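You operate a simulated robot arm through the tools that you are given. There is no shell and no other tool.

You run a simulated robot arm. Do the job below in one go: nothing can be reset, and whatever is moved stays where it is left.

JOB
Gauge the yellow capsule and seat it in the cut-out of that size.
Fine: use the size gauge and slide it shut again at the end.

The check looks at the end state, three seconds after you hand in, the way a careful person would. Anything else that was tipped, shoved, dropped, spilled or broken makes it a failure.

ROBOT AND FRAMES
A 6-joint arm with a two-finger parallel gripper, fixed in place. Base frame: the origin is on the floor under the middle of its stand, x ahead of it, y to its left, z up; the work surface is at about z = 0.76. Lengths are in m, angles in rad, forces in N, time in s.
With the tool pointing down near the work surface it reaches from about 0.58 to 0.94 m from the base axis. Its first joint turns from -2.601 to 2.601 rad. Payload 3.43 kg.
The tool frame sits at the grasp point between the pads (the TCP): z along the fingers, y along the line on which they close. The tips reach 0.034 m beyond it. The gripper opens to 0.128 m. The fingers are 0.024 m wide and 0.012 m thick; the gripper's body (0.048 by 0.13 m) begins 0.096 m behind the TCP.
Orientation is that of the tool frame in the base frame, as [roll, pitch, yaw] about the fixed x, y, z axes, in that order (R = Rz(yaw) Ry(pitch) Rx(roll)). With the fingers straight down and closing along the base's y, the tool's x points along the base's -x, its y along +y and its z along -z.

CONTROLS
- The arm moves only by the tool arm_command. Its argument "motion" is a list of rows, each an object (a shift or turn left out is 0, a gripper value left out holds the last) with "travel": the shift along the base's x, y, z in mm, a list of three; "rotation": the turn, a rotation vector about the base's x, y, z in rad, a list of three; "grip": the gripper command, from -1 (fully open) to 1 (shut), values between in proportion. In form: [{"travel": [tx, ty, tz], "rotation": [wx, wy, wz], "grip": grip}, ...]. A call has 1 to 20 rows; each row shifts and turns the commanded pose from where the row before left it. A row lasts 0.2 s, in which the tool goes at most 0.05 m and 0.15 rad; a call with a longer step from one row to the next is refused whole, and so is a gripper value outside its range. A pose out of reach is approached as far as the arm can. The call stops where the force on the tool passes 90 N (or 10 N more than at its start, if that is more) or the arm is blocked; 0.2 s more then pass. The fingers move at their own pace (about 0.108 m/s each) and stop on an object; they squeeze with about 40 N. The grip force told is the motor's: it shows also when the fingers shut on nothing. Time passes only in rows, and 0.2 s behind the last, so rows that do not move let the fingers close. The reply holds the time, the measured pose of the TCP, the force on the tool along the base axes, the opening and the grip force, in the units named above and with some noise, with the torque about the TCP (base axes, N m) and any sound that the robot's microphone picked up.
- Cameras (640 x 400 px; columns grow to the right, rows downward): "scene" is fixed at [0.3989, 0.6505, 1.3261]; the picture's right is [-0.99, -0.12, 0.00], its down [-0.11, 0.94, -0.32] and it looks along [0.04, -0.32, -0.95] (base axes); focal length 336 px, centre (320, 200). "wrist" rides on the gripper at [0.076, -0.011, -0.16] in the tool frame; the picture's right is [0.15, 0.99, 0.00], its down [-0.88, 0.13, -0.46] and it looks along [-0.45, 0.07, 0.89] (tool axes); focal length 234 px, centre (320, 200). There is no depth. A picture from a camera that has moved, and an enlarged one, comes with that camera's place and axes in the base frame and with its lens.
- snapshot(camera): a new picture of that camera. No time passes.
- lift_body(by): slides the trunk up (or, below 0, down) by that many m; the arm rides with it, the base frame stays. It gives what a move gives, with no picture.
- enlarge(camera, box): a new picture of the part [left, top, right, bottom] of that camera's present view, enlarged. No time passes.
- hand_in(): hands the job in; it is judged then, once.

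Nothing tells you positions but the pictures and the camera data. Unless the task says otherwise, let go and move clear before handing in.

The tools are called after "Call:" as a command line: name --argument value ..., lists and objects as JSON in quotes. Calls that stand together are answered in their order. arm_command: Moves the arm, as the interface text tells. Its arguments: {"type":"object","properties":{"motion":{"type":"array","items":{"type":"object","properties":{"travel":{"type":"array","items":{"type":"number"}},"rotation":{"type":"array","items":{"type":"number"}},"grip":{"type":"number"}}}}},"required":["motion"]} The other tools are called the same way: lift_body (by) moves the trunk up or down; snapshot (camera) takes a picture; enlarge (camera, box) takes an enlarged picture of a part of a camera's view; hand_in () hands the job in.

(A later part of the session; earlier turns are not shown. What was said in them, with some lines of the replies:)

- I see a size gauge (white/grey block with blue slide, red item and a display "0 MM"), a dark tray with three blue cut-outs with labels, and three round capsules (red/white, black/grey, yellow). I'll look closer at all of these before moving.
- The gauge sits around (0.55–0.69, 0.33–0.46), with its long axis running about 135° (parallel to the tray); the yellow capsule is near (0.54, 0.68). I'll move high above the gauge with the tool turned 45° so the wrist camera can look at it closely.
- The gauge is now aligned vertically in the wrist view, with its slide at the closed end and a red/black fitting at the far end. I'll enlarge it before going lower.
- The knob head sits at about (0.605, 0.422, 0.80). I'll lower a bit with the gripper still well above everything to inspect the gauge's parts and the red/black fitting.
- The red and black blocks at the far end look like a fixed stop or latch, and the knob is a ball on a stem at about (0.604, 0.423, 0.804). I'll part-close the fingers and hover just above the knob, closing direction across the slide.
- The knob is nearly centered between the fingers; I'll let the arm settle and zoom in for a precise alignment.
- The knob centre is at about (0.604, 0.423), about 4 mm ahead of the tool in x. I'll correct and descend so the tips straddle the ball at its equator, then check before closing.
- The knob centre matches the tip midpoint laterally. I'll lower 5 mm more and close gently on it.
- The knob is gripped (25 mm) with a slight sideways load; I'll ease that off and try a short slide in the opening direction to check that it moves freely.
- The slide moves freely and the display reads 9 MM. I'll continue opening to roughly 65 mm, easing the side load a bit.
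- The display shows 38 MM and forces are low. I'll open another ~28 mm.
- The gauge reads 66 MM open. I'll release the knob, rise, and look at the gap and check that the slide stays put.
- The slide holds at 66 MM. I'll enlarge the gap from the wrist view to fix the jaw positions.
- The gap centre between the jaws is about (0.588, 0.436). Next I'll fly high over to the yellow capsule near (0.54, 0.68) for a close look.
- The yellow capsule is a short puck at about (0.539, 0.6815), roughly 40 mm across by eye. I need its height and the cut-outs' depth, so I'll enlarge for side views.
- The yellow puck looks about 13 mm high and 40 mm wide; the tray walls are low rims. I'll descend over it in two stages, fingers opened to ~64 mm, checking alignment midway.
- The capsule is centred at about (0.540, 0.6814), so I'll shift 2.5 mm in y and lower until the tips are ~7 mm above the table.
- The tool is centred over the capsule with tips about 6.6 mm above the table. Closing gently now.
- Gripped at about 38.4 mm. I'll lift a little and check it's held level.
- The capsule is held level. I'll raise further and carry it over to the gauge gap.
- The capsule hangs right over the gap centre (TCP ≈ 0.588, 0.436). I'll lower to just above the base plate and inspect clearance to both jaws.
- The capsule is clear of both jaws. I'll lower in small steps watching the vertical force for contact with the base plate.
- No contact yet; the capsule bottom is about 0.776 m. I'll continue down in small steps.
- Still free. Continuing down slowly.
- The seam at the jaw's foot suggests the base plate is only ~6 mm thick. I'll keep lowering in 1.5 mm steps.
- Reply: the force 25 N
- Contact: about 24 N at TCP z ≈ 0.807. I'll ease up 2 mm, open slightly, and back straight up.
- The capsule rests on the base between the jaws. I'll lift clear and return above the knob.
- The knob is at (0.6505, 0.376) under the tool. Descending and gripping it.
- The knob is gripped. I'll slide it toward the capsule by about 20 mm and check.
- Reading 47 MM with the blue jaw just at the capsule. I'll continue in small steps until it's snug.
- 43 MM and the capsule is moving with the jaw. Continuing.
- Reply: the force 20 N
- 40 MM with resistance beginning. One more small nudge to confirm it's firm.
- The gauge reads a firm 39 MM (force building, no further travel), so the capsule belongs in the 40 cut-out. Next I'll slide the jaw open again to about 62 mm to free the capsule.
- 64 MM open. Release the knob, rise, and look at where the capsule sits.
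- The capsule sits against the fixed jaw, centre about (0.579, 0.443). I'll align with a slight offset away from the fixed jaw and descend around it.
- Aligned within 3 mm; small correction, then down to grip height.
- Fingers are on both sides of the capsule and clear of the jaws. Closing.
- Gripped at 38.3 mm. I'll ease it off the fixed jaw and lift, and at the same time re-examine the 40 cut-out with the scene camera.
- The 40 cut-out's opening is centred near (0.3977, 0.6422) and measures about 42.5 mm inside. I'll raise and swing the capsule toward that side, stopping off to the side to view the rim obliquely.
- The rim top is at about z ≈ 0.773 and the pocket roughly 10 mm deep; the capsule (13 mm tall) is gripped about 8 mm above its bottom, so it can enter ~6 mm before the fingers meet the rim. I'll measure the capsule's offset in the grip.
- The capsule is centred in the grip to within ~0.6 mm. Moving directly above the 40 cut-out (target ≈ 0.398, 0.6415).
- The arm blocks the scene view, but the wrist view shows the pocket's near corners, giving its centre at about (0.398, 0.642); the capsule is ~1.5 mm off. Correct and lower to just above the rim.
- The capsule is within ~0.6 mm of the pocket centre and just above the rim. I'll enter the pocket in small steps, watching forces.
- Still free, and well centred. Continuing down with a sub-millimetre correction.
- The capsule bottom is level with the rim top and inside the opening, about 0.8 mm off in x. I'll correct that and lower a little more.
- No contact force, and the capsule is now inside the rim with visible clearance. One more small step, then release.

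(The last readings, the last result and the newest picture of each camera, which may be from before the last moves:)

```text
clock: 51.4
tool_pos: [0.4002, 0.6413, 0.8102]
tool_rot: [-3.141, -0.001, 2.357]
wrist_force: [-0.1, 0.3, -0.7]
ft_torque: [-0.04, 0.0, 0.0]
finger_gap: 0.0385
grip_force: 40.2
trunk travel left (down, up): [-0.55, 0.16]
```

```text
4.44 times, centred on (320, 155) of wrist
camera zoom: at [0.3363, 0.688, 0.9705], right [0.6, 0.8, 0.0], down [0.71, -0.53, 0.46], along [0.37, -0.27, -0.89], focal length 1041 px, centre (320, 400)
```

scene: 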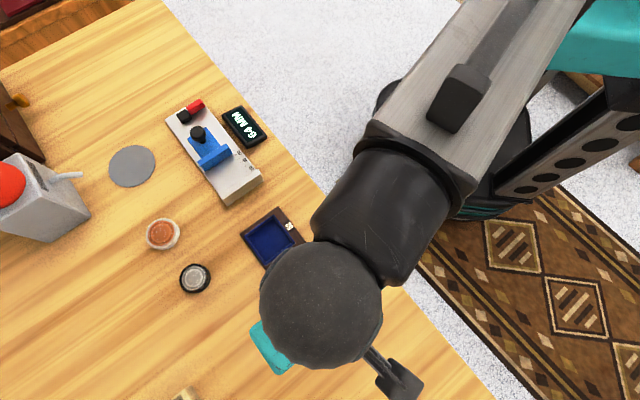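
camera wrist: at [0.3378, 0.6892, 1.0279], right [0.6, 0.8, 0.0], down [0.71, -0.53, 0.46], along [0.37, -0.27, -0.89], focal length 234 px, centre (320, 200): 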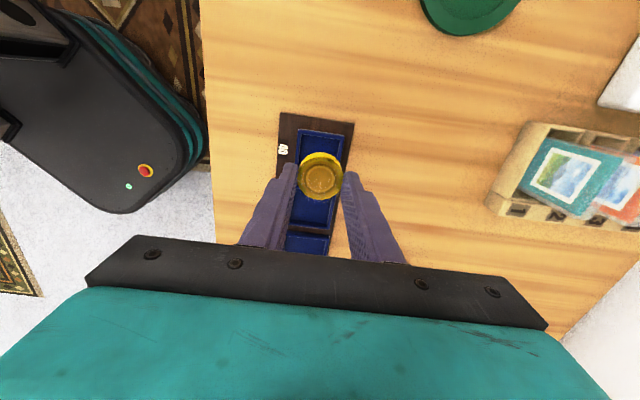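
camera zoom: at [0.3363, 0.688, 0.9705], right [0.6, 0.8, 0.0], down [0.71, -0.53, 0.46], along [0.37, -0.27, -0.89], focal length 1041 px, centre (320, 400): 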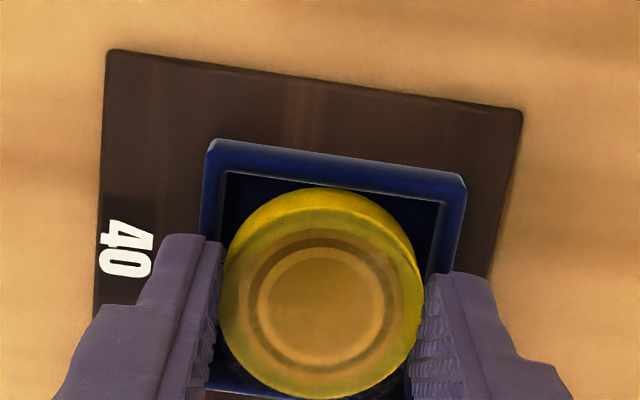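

Capsule bottom is about 5 mm below the rim top. Opening a little to let it settle into the pocket.

Call:
arm_command --motion '[{"travel": [0, 0, 0], "grip": 0.25}, {"travel": [0, 0, 0], "grip": 0.25}, {"travel": [0, 0, 0], "grip": 0.2}]'

Call:
enlarge --camera "wrist" --box '[270, 110, 370, 200]'

```text
clock: 52.2
tool_pos: [0.3993, 0.6413, 0.8097]
tool_rot: [-3.141, -0.001, 2.357]
wrist_force: [0.2, -0.2, -0.5]
ft_torque: [-0.04, 0.0, -0.03]
finger_gap: 0.0513
grip_force: 0.0
trunk travel left (down, up): [-0.55, 0.16]
```

```text
4.44 times, centred on (320, 155) of wrist
camera zoom: at [0.3363, 0.688, 0.9706], right [0.6, 0.8, 0.0], down [0.71, -0.53, 0.46], along [0.37, -0.27, -0.89], focal length 1041 px, centre (320, 400)
```

zoom: 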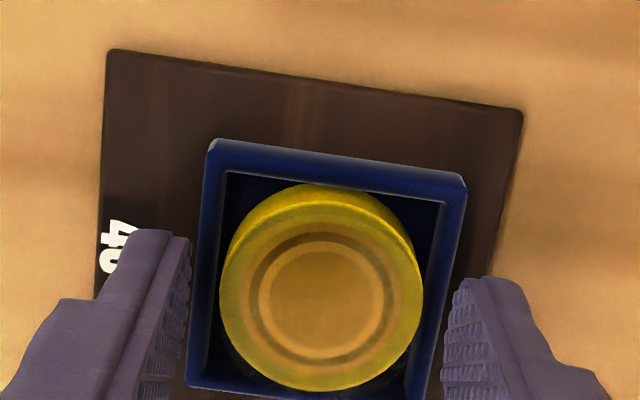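

The capsule is released and appears to have dropped in. I'll lift straight up and inspect from above.

Call:
arm_command --motion '[{"travel": [0, 0, 10], "grip": 0.2}, {"travel": [0, 0, 25], "grip": 0.2}, {"travel": [0, 0, 35], "grip": 0.2}, {"travel": [0, 0, 35], "grip": 0.2}, {"travel": [0, 0, 0], "grip": 0.2}]'

Call:
snapshot --camera "wrist"

Call:
enlarge --camera "wrist" --box '[270, 80, 370, 200]'

```text
clock: 53.4
tool_pos: [0.3997, 0.6384, 0.9171]
tool_rot: [-3.141, -0.001, 2.354]
wrist_force: [0.3, 0.2, 0.7]
ft_torque: [0.02, -0.02, 0.03]
finger_gap: 0.0513
grip_force: 0.1
trunk travel left (down, up): [-0.55, 0.16]
```

```text
taken
camera wrist: at [0.3368, 0.6856, 1.0769], right [0.6, 0.8, 0.0], down [0.71, -0.53, 0.46], along [0.37, -0.27, -0.89], focal length 234 px, centre (320, 200)
```

wrist: 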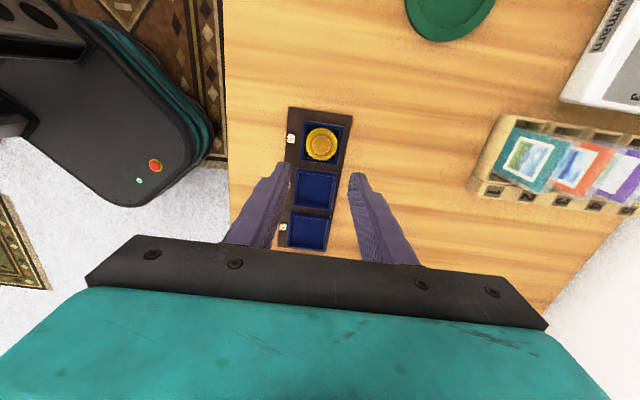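

```text
3.33 times, centred on (320, 140) of wrist
camera zoom: at [0.3368, 0.6856, 1.0769], right [0.6, 0.8, 0.0], down [0.71, -0.53, 0.46], along [0.37, -0.27, -0.89], focal length 781 px, centre (320, 400)
```

zoom: 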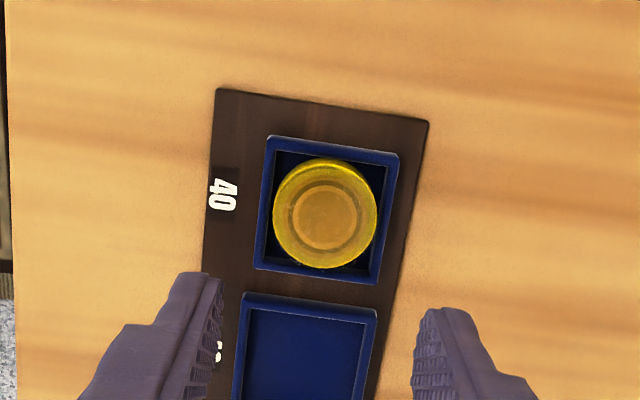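

The capsule sits inside the 40 pocket. I'll now fly back to the gauge knob (≈0.649, 0.377) to slide it shut, and check the tray from the scene camera on the way.

Call:
arm_command --motion '[{"travel": [31.3, -32.8, 0], "grip": 0.15}, {"travel": [31.3, -32.8, 0], "grip": 0.15}, {"travel": [31.3, -32.8, 0], "grip": 0.15}, {"travel": [31.3, -32.8, 0], "grip": 0.15}, {"travel": [31.3, -32.8, 0], "grip": 0.15}, {"travel": [31.3, -32.8, 0], "grip": 0.15}, {"travel": [31.3, -32.8, 0], "grip": 0.15}, {"travel": [31.3, -32.8, 0], "grip": 0.15}, {"travel": [0, 0, -25], "grip": 0.15}, {"travel": [0, 0, -15], "grip": 0.15}, {"travel": [0, 0, 0], "grip": 0.15}]'

Call:
enlarge --camera "wrist" --box '[240, 60, 400, 240]'

Call:
snapshot --camera "scene"

Call:
enlarge --camera "scene" --box '[290, 275, 355, 340]'

```text
clock: 55.8
tool_pos: [0.6496, 0.38, 0.8734]
tool_rot: [3.141, -0.001, 2.356]
wrist_force: [-0.3, 0.8, 0.2]
ft_torque: [0.02, 0.02, 0.02]
finger_gap: 0.0543
grip_force: 0.1
trunk travel left (down, up): [-0.55, 0.16]
```

```text
2.22 times, centred on (320, 150) of wrist
camera zoom: at [0.5874, 0.4269, 1.0349], right [0.6, 0.8, 0.0], down [0.71, -0.53, 0.46], along [0.37, -0.27, -0.89], focal length 520 px, centre (320, 311)
```

zoom: 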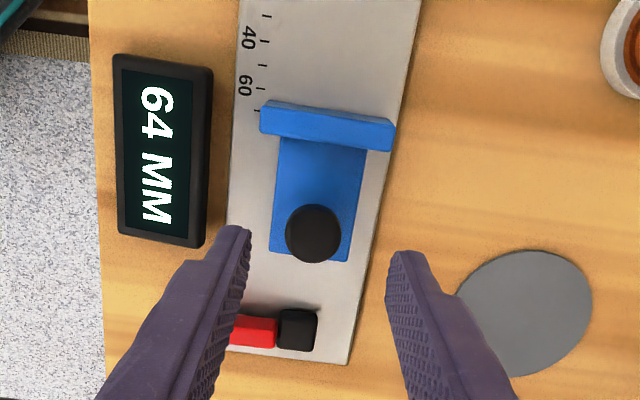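

```text
taken
```

scene: 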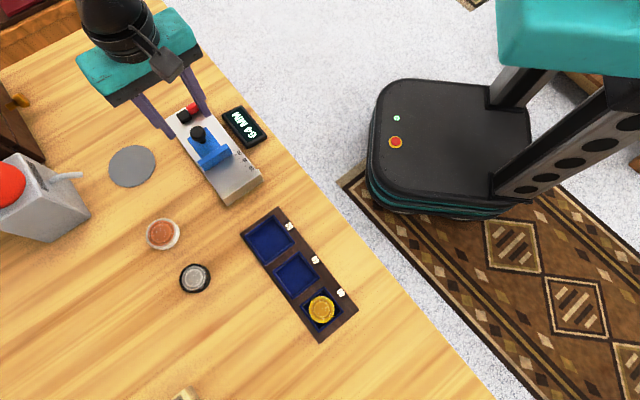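

```text
6.15 times, centred on (322, 308) of scene
camera zoom: at [0.3989, 0.6505, 1.3261], right [-0.99, -0.12, 0.0], down [-0.11, 0.94, -0.32], along [0.04, -0.32, -0.95], focal length 2067 px, centre (305, -462)
```

zoom: 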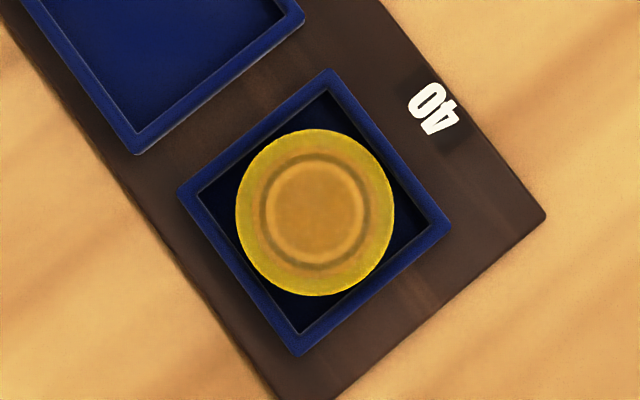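

The capsule lies flat and fully inside the 40 pocket; the tray hasn't moved. Now to the knob at (0.649, 0.377): correct, descend, and grip.

Call:
arm_command --motion '[{"travel": [0.3, -3.7, -10], "grip": 0.15}, {"travel": [0, 0, -15], "grip": 0.15}, {"travel": [0, 0, 0], "grip": 0.15}]'

Call:
enlarge --camera "wrist" --box '[240, 60, 400, 240]'

```text
clock: 56.6
tool_pos: [0.6483, 0.377, 0.8504]
tool_rot: [3.141, -0.001, 2.356]
wrist_force: [0.1, 0.5, -0.4]
ft_torque: [-0.02, 0.01, -0.01]
finger_gap: 0.0544
grip_force: 0.0
trunk travel left (down, up): [-0.55, 0.16]
```

```text
2.22 times, centred on (320, 150) of wrist
camera zoom: at [0.5868, 0.423, 1.0116], right [0.6, 0.8, 0.0], down [0.71, -0.53, 0.46], along [0.37, -0.27, -0.89], focal length 520 px, centre (320, 311)
```

zoom: 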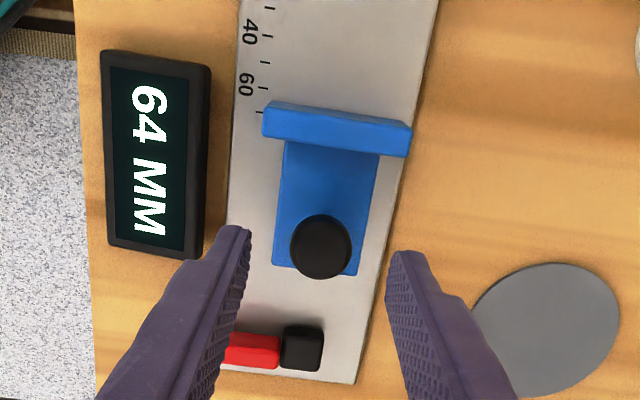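

Aligned. Descending and gripping the knob.

Call:
arm_command --motion '[{"travel": [0.6, 0, -11], "grip": 0.15}, {"travel": [0, 0, -10.5], "grip": 0.15}, {"travel": [0, 0, 0], "grip": 0.4}, {"travel": [0, 0, 0], "grip": 0.7}, {"travel": [0, 0, 0], "grip": 1}, {"travel": [0, 0, 0], "grip": 1}]'

Call:
enlarge --camera "wrist" --box '[240, 60, 400, 240]'

```text
clock: 58.0
tool_pos: [0.6513, 0.3767, 0.8302]
tool_rot: [-3.14, -0.001, 2.357]
wrist_force: [-4.3, -2.9, -1.0]
ft_torque: [-0.19, 0.08, 0.01]
finger_gap: 0.0252
grip_force: 45.3
trunk travel left (down, up): [-0.55, 0.16]
```

```text
2.22 times, centred on (320, 150) of wrist
camera zoom: at [0.588, 0.4224, 0.9905], right [0.6, 0.8, 0.0], down [0.71, -0.53, 0.46], along [0.37, -0.27, -0.89], focal length 520 px, centre (320, 311)
```

zoom: 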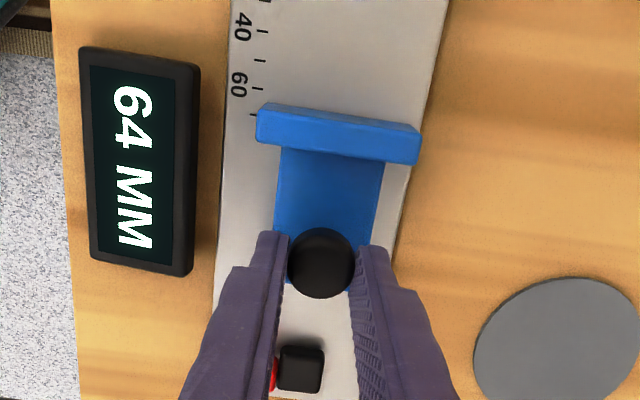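

Gripped. Sliding toward shut, first ~57 mm.

Call:
arm_command --motion '[{"travel": [-5.3, 4.7, 0], "grip": 1}, {"travel": [-5, 5, 0], "grip": 1}, {"travel": [-5, 5, 0], "grip": 1}, {"travel": [-5, 5, 0], "grip": 1}, {"travel": [-5, 5, 0], "grip": 1}, {"travel": [0, 0, 0], "grip": 1}]'

Call:
arm_command --motion '[{"travel": [-5, 5, 0], "grip": 1}, {"travel": [-5, 5, 0], "grip": 1}, {"travel": [-5, 5, 0], "grip": 1}, {"travel": [0, 0, 0], "grip": 1}]'

Call:
enlarge --camera "wrist" --box '[200, 60, 420, 240]'

```text
clock: 59.4
tool_pos: [0.6261, 0.4006, 0.8306]
tool_rot: [3.139, 0.001, 2.356]
wrist_force: [12.1, 12.2, 12.8]
ft_torque: [0.34, -0.41, -0.04]
finger_gap: 0.0251
grip_force: 45.1
trunk travel left (down, up): [-0.55, 0.16]
```

```text
clock: 60.4
tool_pos: [0.6105, 0.416, 0.8302]
tool_rot: [3.138, 0.002, 2.357]
wrist_force: [10.7, 11.3, 16.6]
ft_torque: [0.38, -0.34, -0.1]
finger_gap: 0.0251
grip_force: 45.0
trunk travel left (down, up): [-0.55, 0.16]
```

```text
2.22 times, centred on (310, 150) of wrist
camera zoom: at [0.5474, 0.4619, 0.9903], right [0.6, 0.8, 0.0], down [0.71, -0.53, 0.46], along [0.37, -0.27, -0.89], focal length 520 px, centre (342, 311)
```

zoom: 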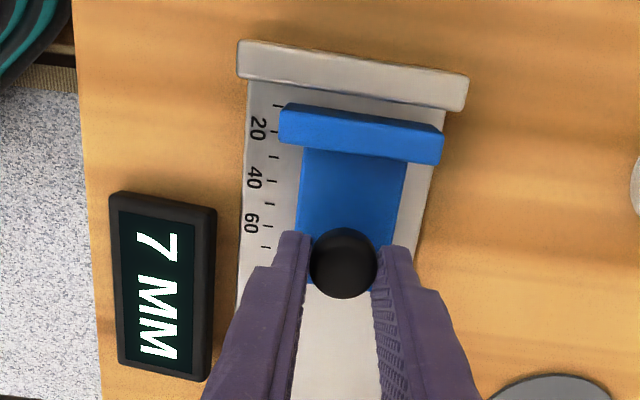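

7 MM left, with some side load building; I'll relieve that and finish the closure in small steps.

Call:
arm_command --motion '[{"travel": [0.8, 0.8, 1], "grip": 1}, {"travel": [-1.5, 1.5, 0], "grip": 1}, {"travel": [-1.5, 1.5, 0], "grip": 1}, {"travel": [-1.2, 1.2, 0], "grip": 1}, {"travel": [0, 0, 0], "grip": 1}]'

Call:
enlarge --camera "wrist" --box '[200, 60, 420, 240]'

```text
clock: 61.6
tool_pos: [0.607, 0.4193, 0.8302]
tool_rot: [3.141, 0.0, 2.356]
wrist_force: [1.2, 0.8, 8.8]
ft_torque: [-0.23, -0.27, 0.02]
finger_gap: 0.0252
grip_force: 44.6
trunk travel left (down, up): [-0.55, 0.16]
```

```text
2.22 times, centred on (310, 150) of wrist
camera zoom: at [0.5437, 0.4666, 0.9903], right [0.6, 0.8, 0.0], down [0.71, -0.53, 0.46], along [0.37, -0.27, -0.89], focal length 520 px, centre (342, 311)
```

zoom: 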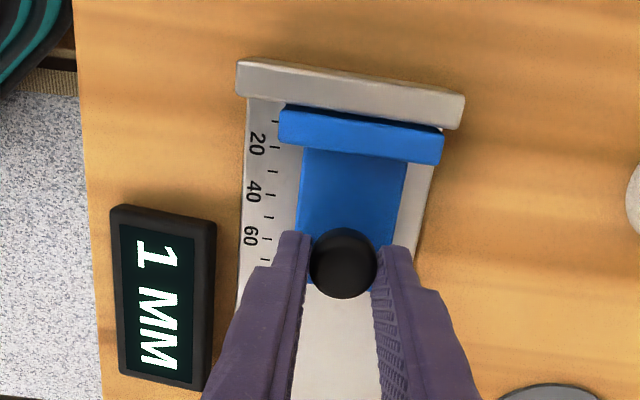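

1 MM left. A little further until it meets the stop.

Call:
arm_command --motion '[{"travel": [-0.8, 0.8, 0], "grip": 1}, {"travel": [0, 0, 0], "grip": 1}]'

Call:
enlarge --camera "wrist" --box '[200, 60, 420, 240]'

```text
clock: 62.2
tool_pos: [0.6065, 0.4215, 0.8298]
tool_rot: [-3.14, 0.002, 2.356]
wrist_force: [-2.6, -2.8, 4.7]
ft_torque: [-0.3, -0.17, -0.03]
finger_gap: 0.0251
grip_force: 44.7
trunk travel left (down, up): [-0.55, 0.16]
```

```text
2.22 times, centred on (310, 150) of wrist
camera zoom: at [0.5433, 0.4673, 0.9903], right [0.6, 0.8, 0.0], down [0.71, -0.53, 0.46], along [0.36, -0.27, -0.89], focal length 520 px, centre (342, 311)
```

zoom: 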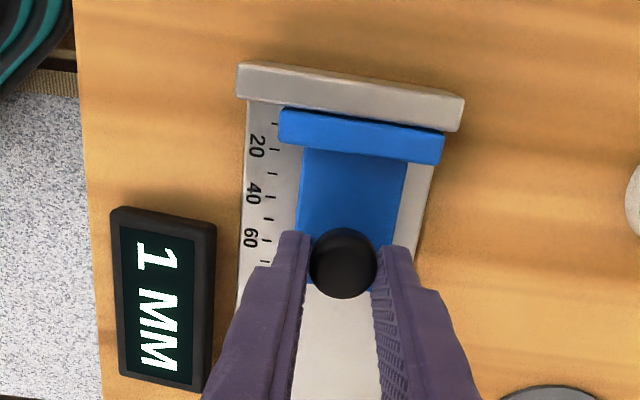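

Call:
arm_command --motion '[{"travel": [-1, 1, 0], "grip": 1}, {"travel": [0, 0, 0], "grip": 1}]'

Call:
enlarge --camera "wrist" --box '[200, 60, 420, 240]'

```text
clock: 62.8
tool_pos: [0.6066, 0.4218, 0.8298]
tool_rot: [-3.141, 0.001, 2.354]
wrist_force: [-0.2, -11.2, -4.7]
ft_torque: [0.09, 0.35, 0.04]
finger_gap: 0.0252
grip_force: 45.6
trunk travel left (down, up): [-0.55, 0.16]
```

```text
2.22 times, centred on (310, 150) of wrist
camera zoom: at [0.5429, 0.468, 0.9903], right [0.6, 0.8, 0.0], down [0.71, -0.53, 0.46], along [0.36, -0.27, -0.89], focal length 520 px, centre (342, 311)
```

zoom: 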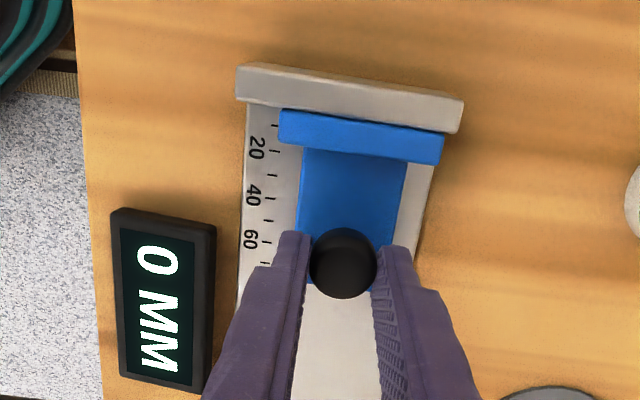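

0 MM, with resistance against the stop. One slight extra push to be sure it's fully shut, then ease and release, and rise clear.

Call:
arm_command --motion '[{"travel": [-0.5, 0.9, 0], "grip": 1}, {"travel": [0, 0, 0], "grip": 1}, {"travel": [0, 0, 0], "grip": 0.5}, {"travel": [0, 0, 0], "grip": 0.2}, {"travel": [0, 0, 0], "grip": 0.1}]'

Call:
enlarge --camera "wrist" --box '[200, 60, 420, 240]'

```text
clock: 64.0
tool_pos: [0.604, 0.4244, 0.8304]
tool_rot: [3.141, 0.001, 2.356]
wrist_force: [0.0, 0.4, -0.3]
ft_torque: [-0.02, -0.01, 0.02]
finger_gap: 0.0575
grip_force: 0.1
trunk travel left (down, up): [-0.55, 0.16]
```

```text
2.22 times, centred on (310, 150) of wrist
camera zoom: at [0.5419, 0.4703, 0.9908], right [0.6, 0.8, 0.0], down [0.71, -0.53, 0.46], along [0.37, -0.27, -0.89], focal length 520 px, centre (342, 311)
```

zoom: 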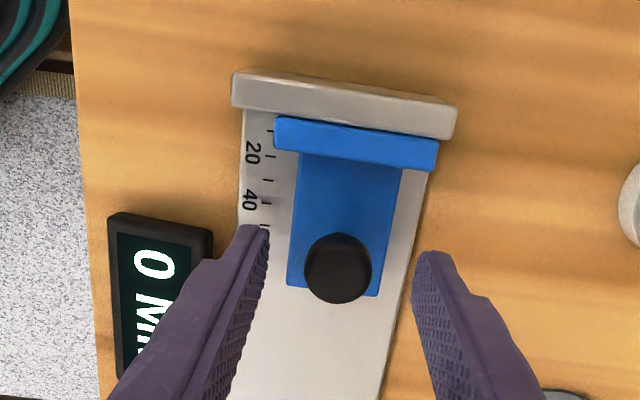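

The gauge is shut at 0 MM and released. I'll rise straight up and back to a clear spot, then do a final inspection.

Call:
arm_command --motion '[{"travel": [0, 0, 15], "grip": 0.1}, {"travel": [0, 0, 35], "grip": 0.1}, {"travel": [0, 0, 45], "grip": 0.1}, {"travel": [0, 0, 45], "grip": 0.1}, {"travel": [0, 0, 45], "grip": 0.1}, {"travel": [0, 0, 0], "grip": 0.1}]'

Call:
snapshot --camera "scene"

Call:
enlarge --camera "scene" --box '[160, 90, 290, 220]'

Call:
enlarge --camera "scene" --box '[230, 200, 370, 350]'

Call:
snapshot --camera "wrist"

```text
clock: 65.4
tool_pos: [0.6055, 0.4248, 1.015]
tool_rot: [-3.141, 0.001, 2.355]
wrist_force: [-0.1, 0.3, 0.3]
ft_torque: [-0.02, -0.05, -0.02]
finger_gap: 0.0575
grip_force: 0.1
trunk travel left (down, up): [-0.55, 0.16]
```

```text
taken
```

scene: 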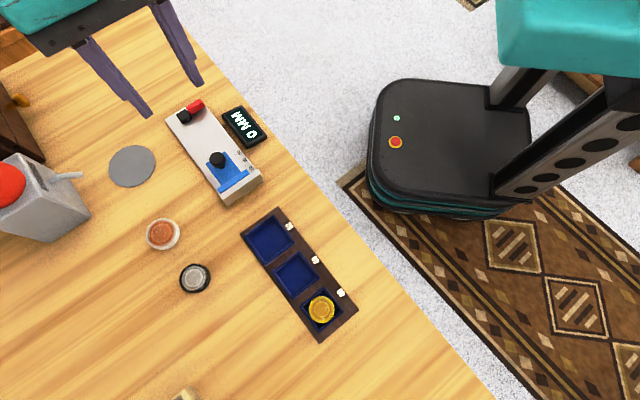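

```text
3.08 times, centred on (225, 155) of scene
camera zoom: at [0.3989, 0.6505, 1.3261], right [-0.99, -0.12, 0.0], down [-0.11, 0.94, -0.32], along [0.04, -0.32, -0.95], focal length 1034 px, centre (612, 338)
```

zoom: 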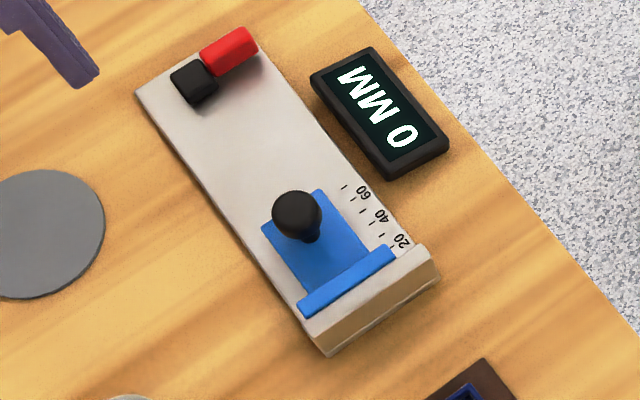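

```text
2.67 times, centred on (300, 275) of scene
camera zoom: at [0.3989, 0.6505, 1.3261], right [-0.99, -0.12, 0.0], down [-0.11, 0.94, -0.32], along [0.04, -0.32, -0.95], focal length 896 px, centre (373, 0)
```

zoom: 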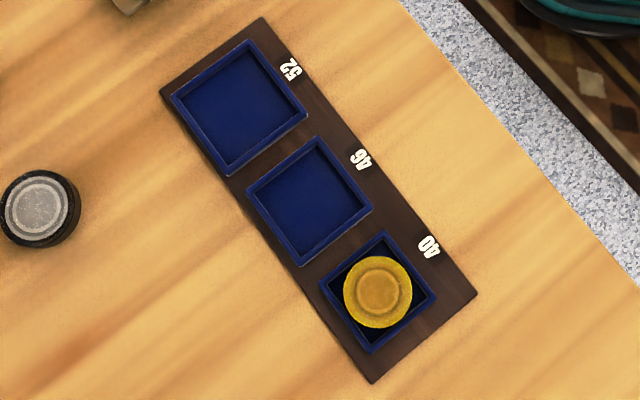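

```text
taken
camera wrist: at [0.5435, 0.4713, 1.1758], right [0.6, 0.8, 0.0], down [0.71, -0.53, 0.46], along [0.37, -0.27, -0.89], focal length 234 px, centre (320, 200)
```

wrist: 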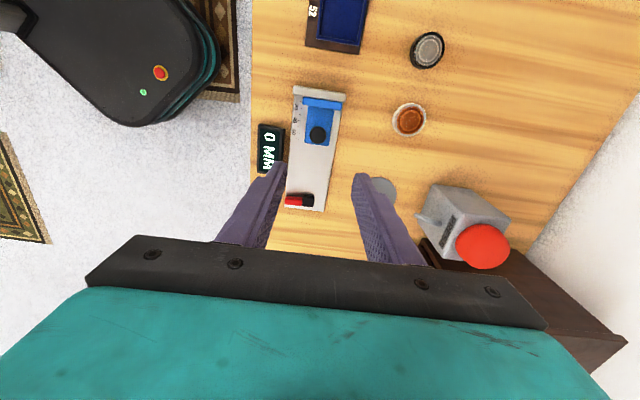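

The gauge is shut at 0 MM, everything else is in place, and the capsule is in the 40 pocket. Before handing in I want to confirm it's resting fully down and level, so I'll zoom in and then take an oblique look.

Call:
enlarge --camera "scene" --box '[300, 288, 345, 333]'

Call:
arm_command --motion '[{"travel": [-9, 35, 0]}, {"travel": [-9, 35, 0]}, {"travel": [-9, 35, 0]}, {"travel": [-9, 35, 0]}, {"travel": [-9, 35, 0]}, {"travel": [-9, 35, 0]}, {"travel": [-9, 35, 0]}, {"travel": [-9, 30, 0]}, {"travel": [-9, 0, -25]}, {"travel": [0, 0, -30]}, {"travel": [0, 0, -30]}, {"travel": [0, 0, 0]}]'

Call:
snapshot --camera "wrist"

```text
8.89 times, centred on (322, 310) of scene
camera zoom: at [0.3989, 0.6505, 1.3261], right [-0.99, -0.12, 0.0], down [-0.11, 0.94, -0.32], along [0.04, -0.32, -0.95], focal length 2986 px, centre (298, -782)
```

zoom: 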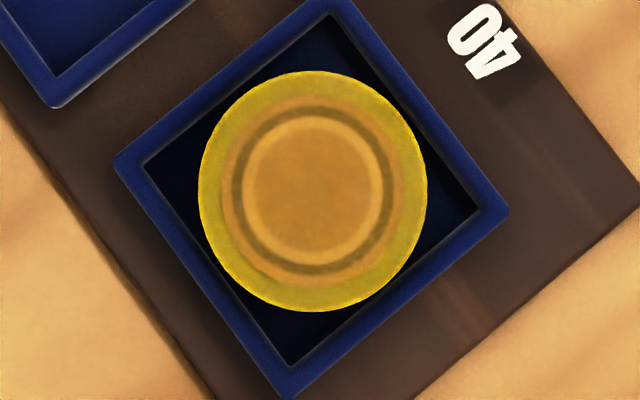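

```text
clock: 68.0
tool_pos: [0.5255, 0.695, 0.9287]
tool_rot: [3.14, -0.001, 2.358]
wrist_force: [0.3, -0.8, 0.1]
ft_torque: [-0.01, -0.01, 0.02]
finger_gap: 0.0575
grip_force: 0.0
trunk travel left (down, up): [-0.55, 0.16]
```

```text
taken
camera wrist: at [0.4619, 0.7422, 1.0893], right [0.6, 0.8, 0.0], down [0.71, -0.53, 0.46], along [0.37, -0.27, -0.89], focal length 234 px, centre (320, 200)
```

wrist: 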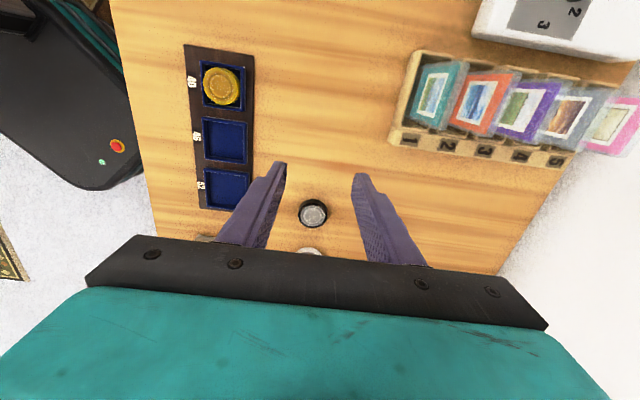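

Call:
enlarge --camera "wrist" --box '[190, 50, 255, 120]'

```text
5.71 times, centred on (222, 85) of wrist
camera zoom: at [0.4619, 0.7422, 1.0893], right [0.6, 0.8, 0.0], down [0.71, -0.53, 0.46], along [0.37, -0.27, -0.89], focal length 1338 px, centre (877, 857)
```

zoom: 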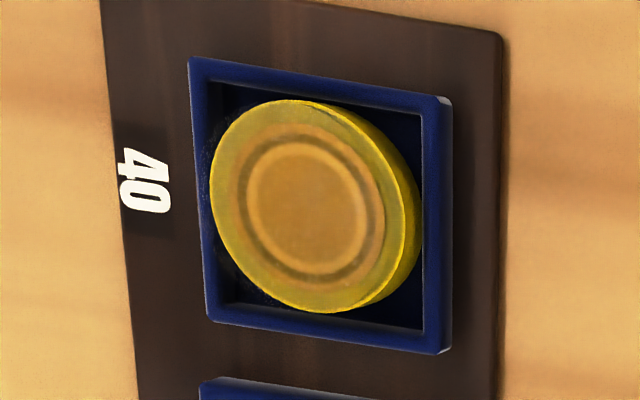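

The capsule stands a bit proud of the rim (top ≈ 0.781 vs rim ≈ 0.7736). I want to check the pocket's depth from the empty neighbours to see whether it is fully down.

Call:
enlarge --camera "wrist" --box '[197, 110, 257, 170]'

Call:
enlarge --camera "wrist" --box '[195, 160, 255, 220]'

Call:
enlarge --camera "scene" --box '[240, 205, 300, 265]'

```text
6.67 times, centred on (227, 140) of wrist
camera zoom: at [0.4619, 0.7422, 1.0893], right [0.6, 0.8, 0.0], down [0.71, -0.53, 0.46], along [0.37, -0.27, -0.89], focal length 1561 px, centre (940, 600)
```

zoom: 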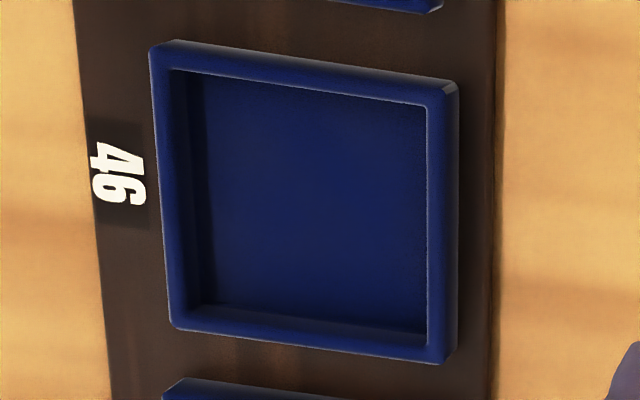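

```text
6.67 times, centred on (225, 190) of wrist
camera zoom: at [0.4619, 0.7422, 1.0893], right [0.6, 0.8, 0.0], down [0.71, -0.53, 0.46], along [0.37, -0.27, -0.89], focal length 1561 px, centre (953, 267)
```

zoom: 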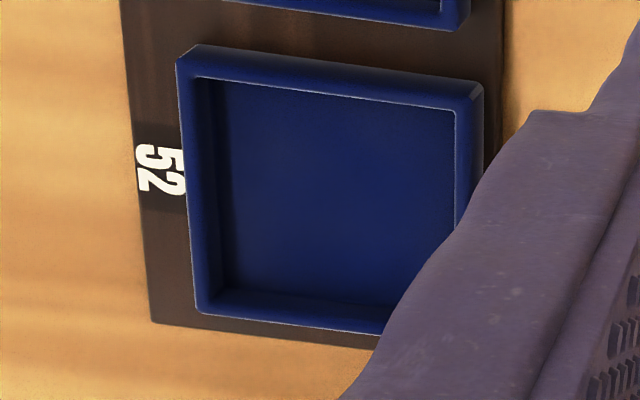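

```text
6.67 times, centred on (270, 235) of scene
camera zoom: at [0.3989, 0.6505, 1.3261], right [-0.99, -0.12, 0.0], down [-0.11, 0.94, -0.32], along [0.04, -0.32, -0.95], focal length 2239 px, centre (653, -33)
```

zoom: 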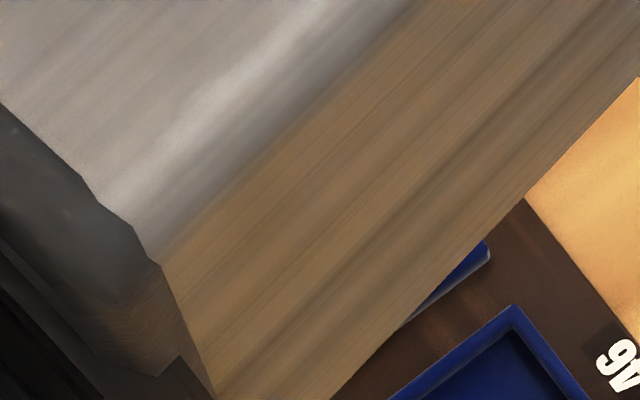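

Call:
enlarge --camera "wrist" --box '[207, 143, 237, 168]'

Call:
enlarge --camera "wrist" --box '[200, 60, 230, 85]'

Call:
enlarge --camera "wrist" --box '[222, 85, 252, 110]'

```text
16.00 times, centred on (222, 156) of wrist
camera zoom: at [0.4619, 0.7422, 1.0893], right [0.6, 0.8, 0.0], down [0.71, -0.53, 0.46], along [0.37, -0.27, -0.89], focal length 3747 px, centre (1888, 912)
```

zoom: 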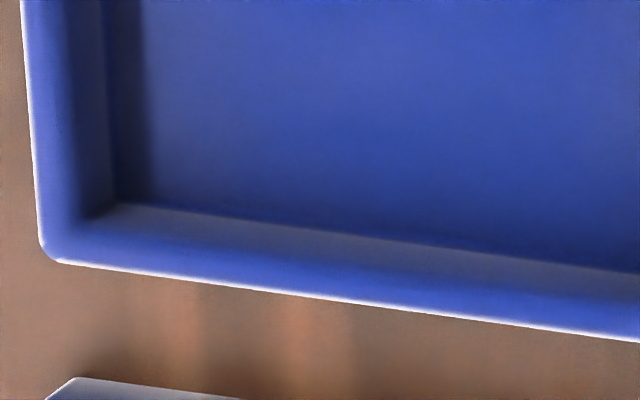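

```text
16.00 times, centred on (215, 72) of wrist
camera zoom: at [0.4619, 0.7422, 1.0893], right [0.6, 0.8, 0.0], down [0.71, -0.53, 0.46], along [0.37, -0.27, -0.89], focal length 3747 px, centre (2000, 2240)
```

zoom: 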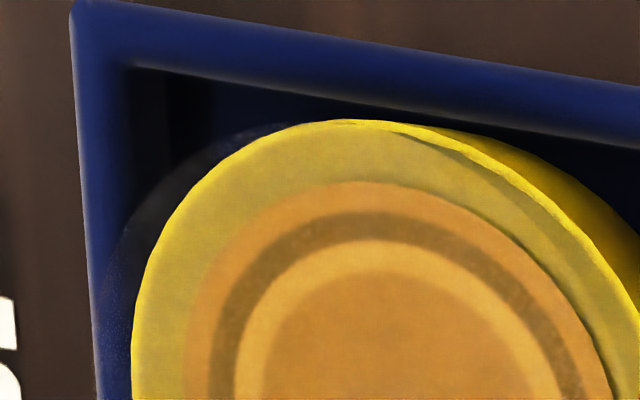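

```text
16.00 times, centred on (237, 98) of wrist
camera zoom: at [0.4619, 0.7422, 1.0893], right [0.6, 0.8, 0.0], down [0.71, -0.53, 0.46], along [0.37, -0.27, -0.89], focal length 3747 px, centre (1648, 1840)
```

zoom: 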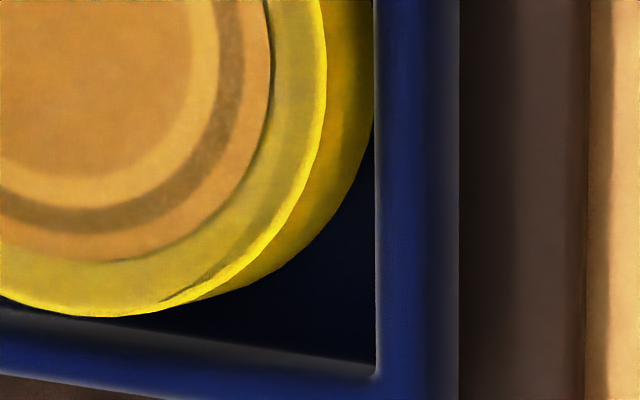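

The empty pocket's floor works out at z ≈ 0.766 (about 7 mm deep), which matches the capsule's bottom, so it is resting flat on the floor. I'll move the arm back to a clear position like the start and do a final comparison of the whole scene.

Call:
arm_command --motion '[{"travel": [0, 0, 45]}, {"travel": [0, 0, 45]}, {"travel": [-25, -33.7, 0]}, {"travel": [-25, -33.7, 0]}, {"travel": [-25, -33.7, 0]}, {"travel": [-25, -33.7, 0]}, {"travel": [-25, -33.7, 0]}, {"travel": [-25, -33.7, 0]}, {"travel": [0, 0, 0]}]'

Call:
snapshot --camera "scene"

Call:
enlarge --camera "scene" --box '[150, 80, 290, 220]'

Call:
enlarge --camera "scene" --box '[220, 190, 380, 350]'

```text
clock: 70.0
tool_pos: [0.3729, 0.4952, 1.0204]
tool_rot: [-3.14, 0.0, 2.358]
wrist_force: [-0.4, -0.1, 0.5]
ft_torque: [0.02, -0.01, -0.01]
finger_gap: 0.0575
grip_force: 0.1
trunk travel left (down, up): [-0.55, 0.16]
```

```text
taken
```

scene: 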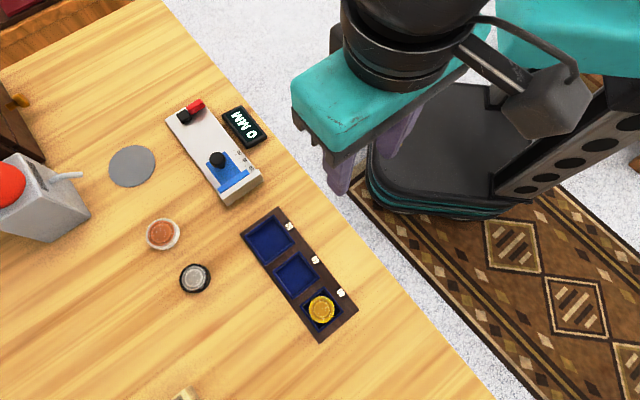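

```text
2.86 times, centred on (220, 150) of scene
camera zoom: at [0.3989, 0.6505, 1.3261], right [-0.99, -0.12, 0.0], down [-0.11, 0.94, -0.32], along [0.04, -0.32, -0.95], focal length 960 px, centre (606, 343)
```

zoom: 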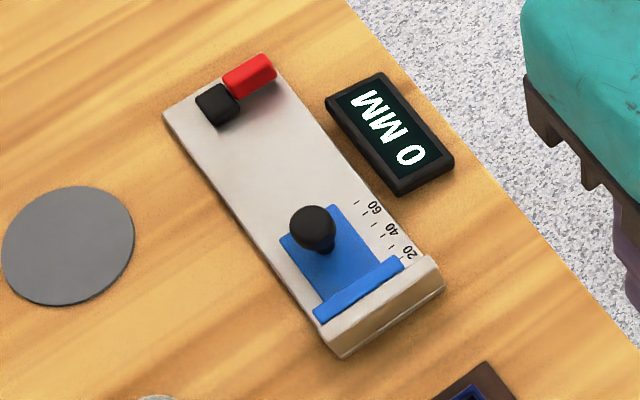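

```text
2.50 times, centred on (300, 270) of scene
camera zoom: at [0.3989, 0.6505, 1.3261], right [-0.99, -0.12, 0.0], down [-0.11, 0.94, -0.32], along [0.04, -0.32, -0.95], focal length 840 px, centre (370, 25)
```

zoom: 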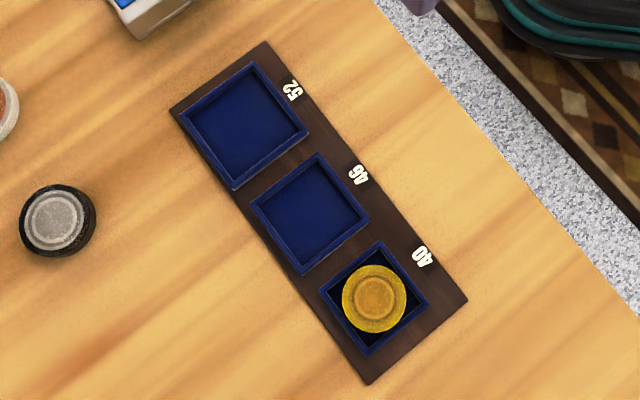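

The gauge is shut at 0 MM and, like the tray and the other capsules, sits exactly where it was at the start. The yellow capsule (gauged at 39 MM) lies flat in the 40 cut-out and the arm is clear, so I'm handing in.

Call:
hand_in

```text
The job is handed in.
```

The yellow capsule gauged at 39 MM, and I seated it in the 40 cut-out, the closest size. There is about 2 mm of clearance on each side.

- **Seating:** the capsule lies flat inside the pocket. By my estimate from the pictures it rests on the pocket floor, about 7 mm down, with its top about 7 mm above the rim.
- **Gauge:** I slid it shut again and it reads 0 MM.
- **Everything else:** in the final pictures the gauge, tray and other two capsules look unmoved, and the arm is clear of the table.

The job is handed in, but I haven't seen the result of the check.
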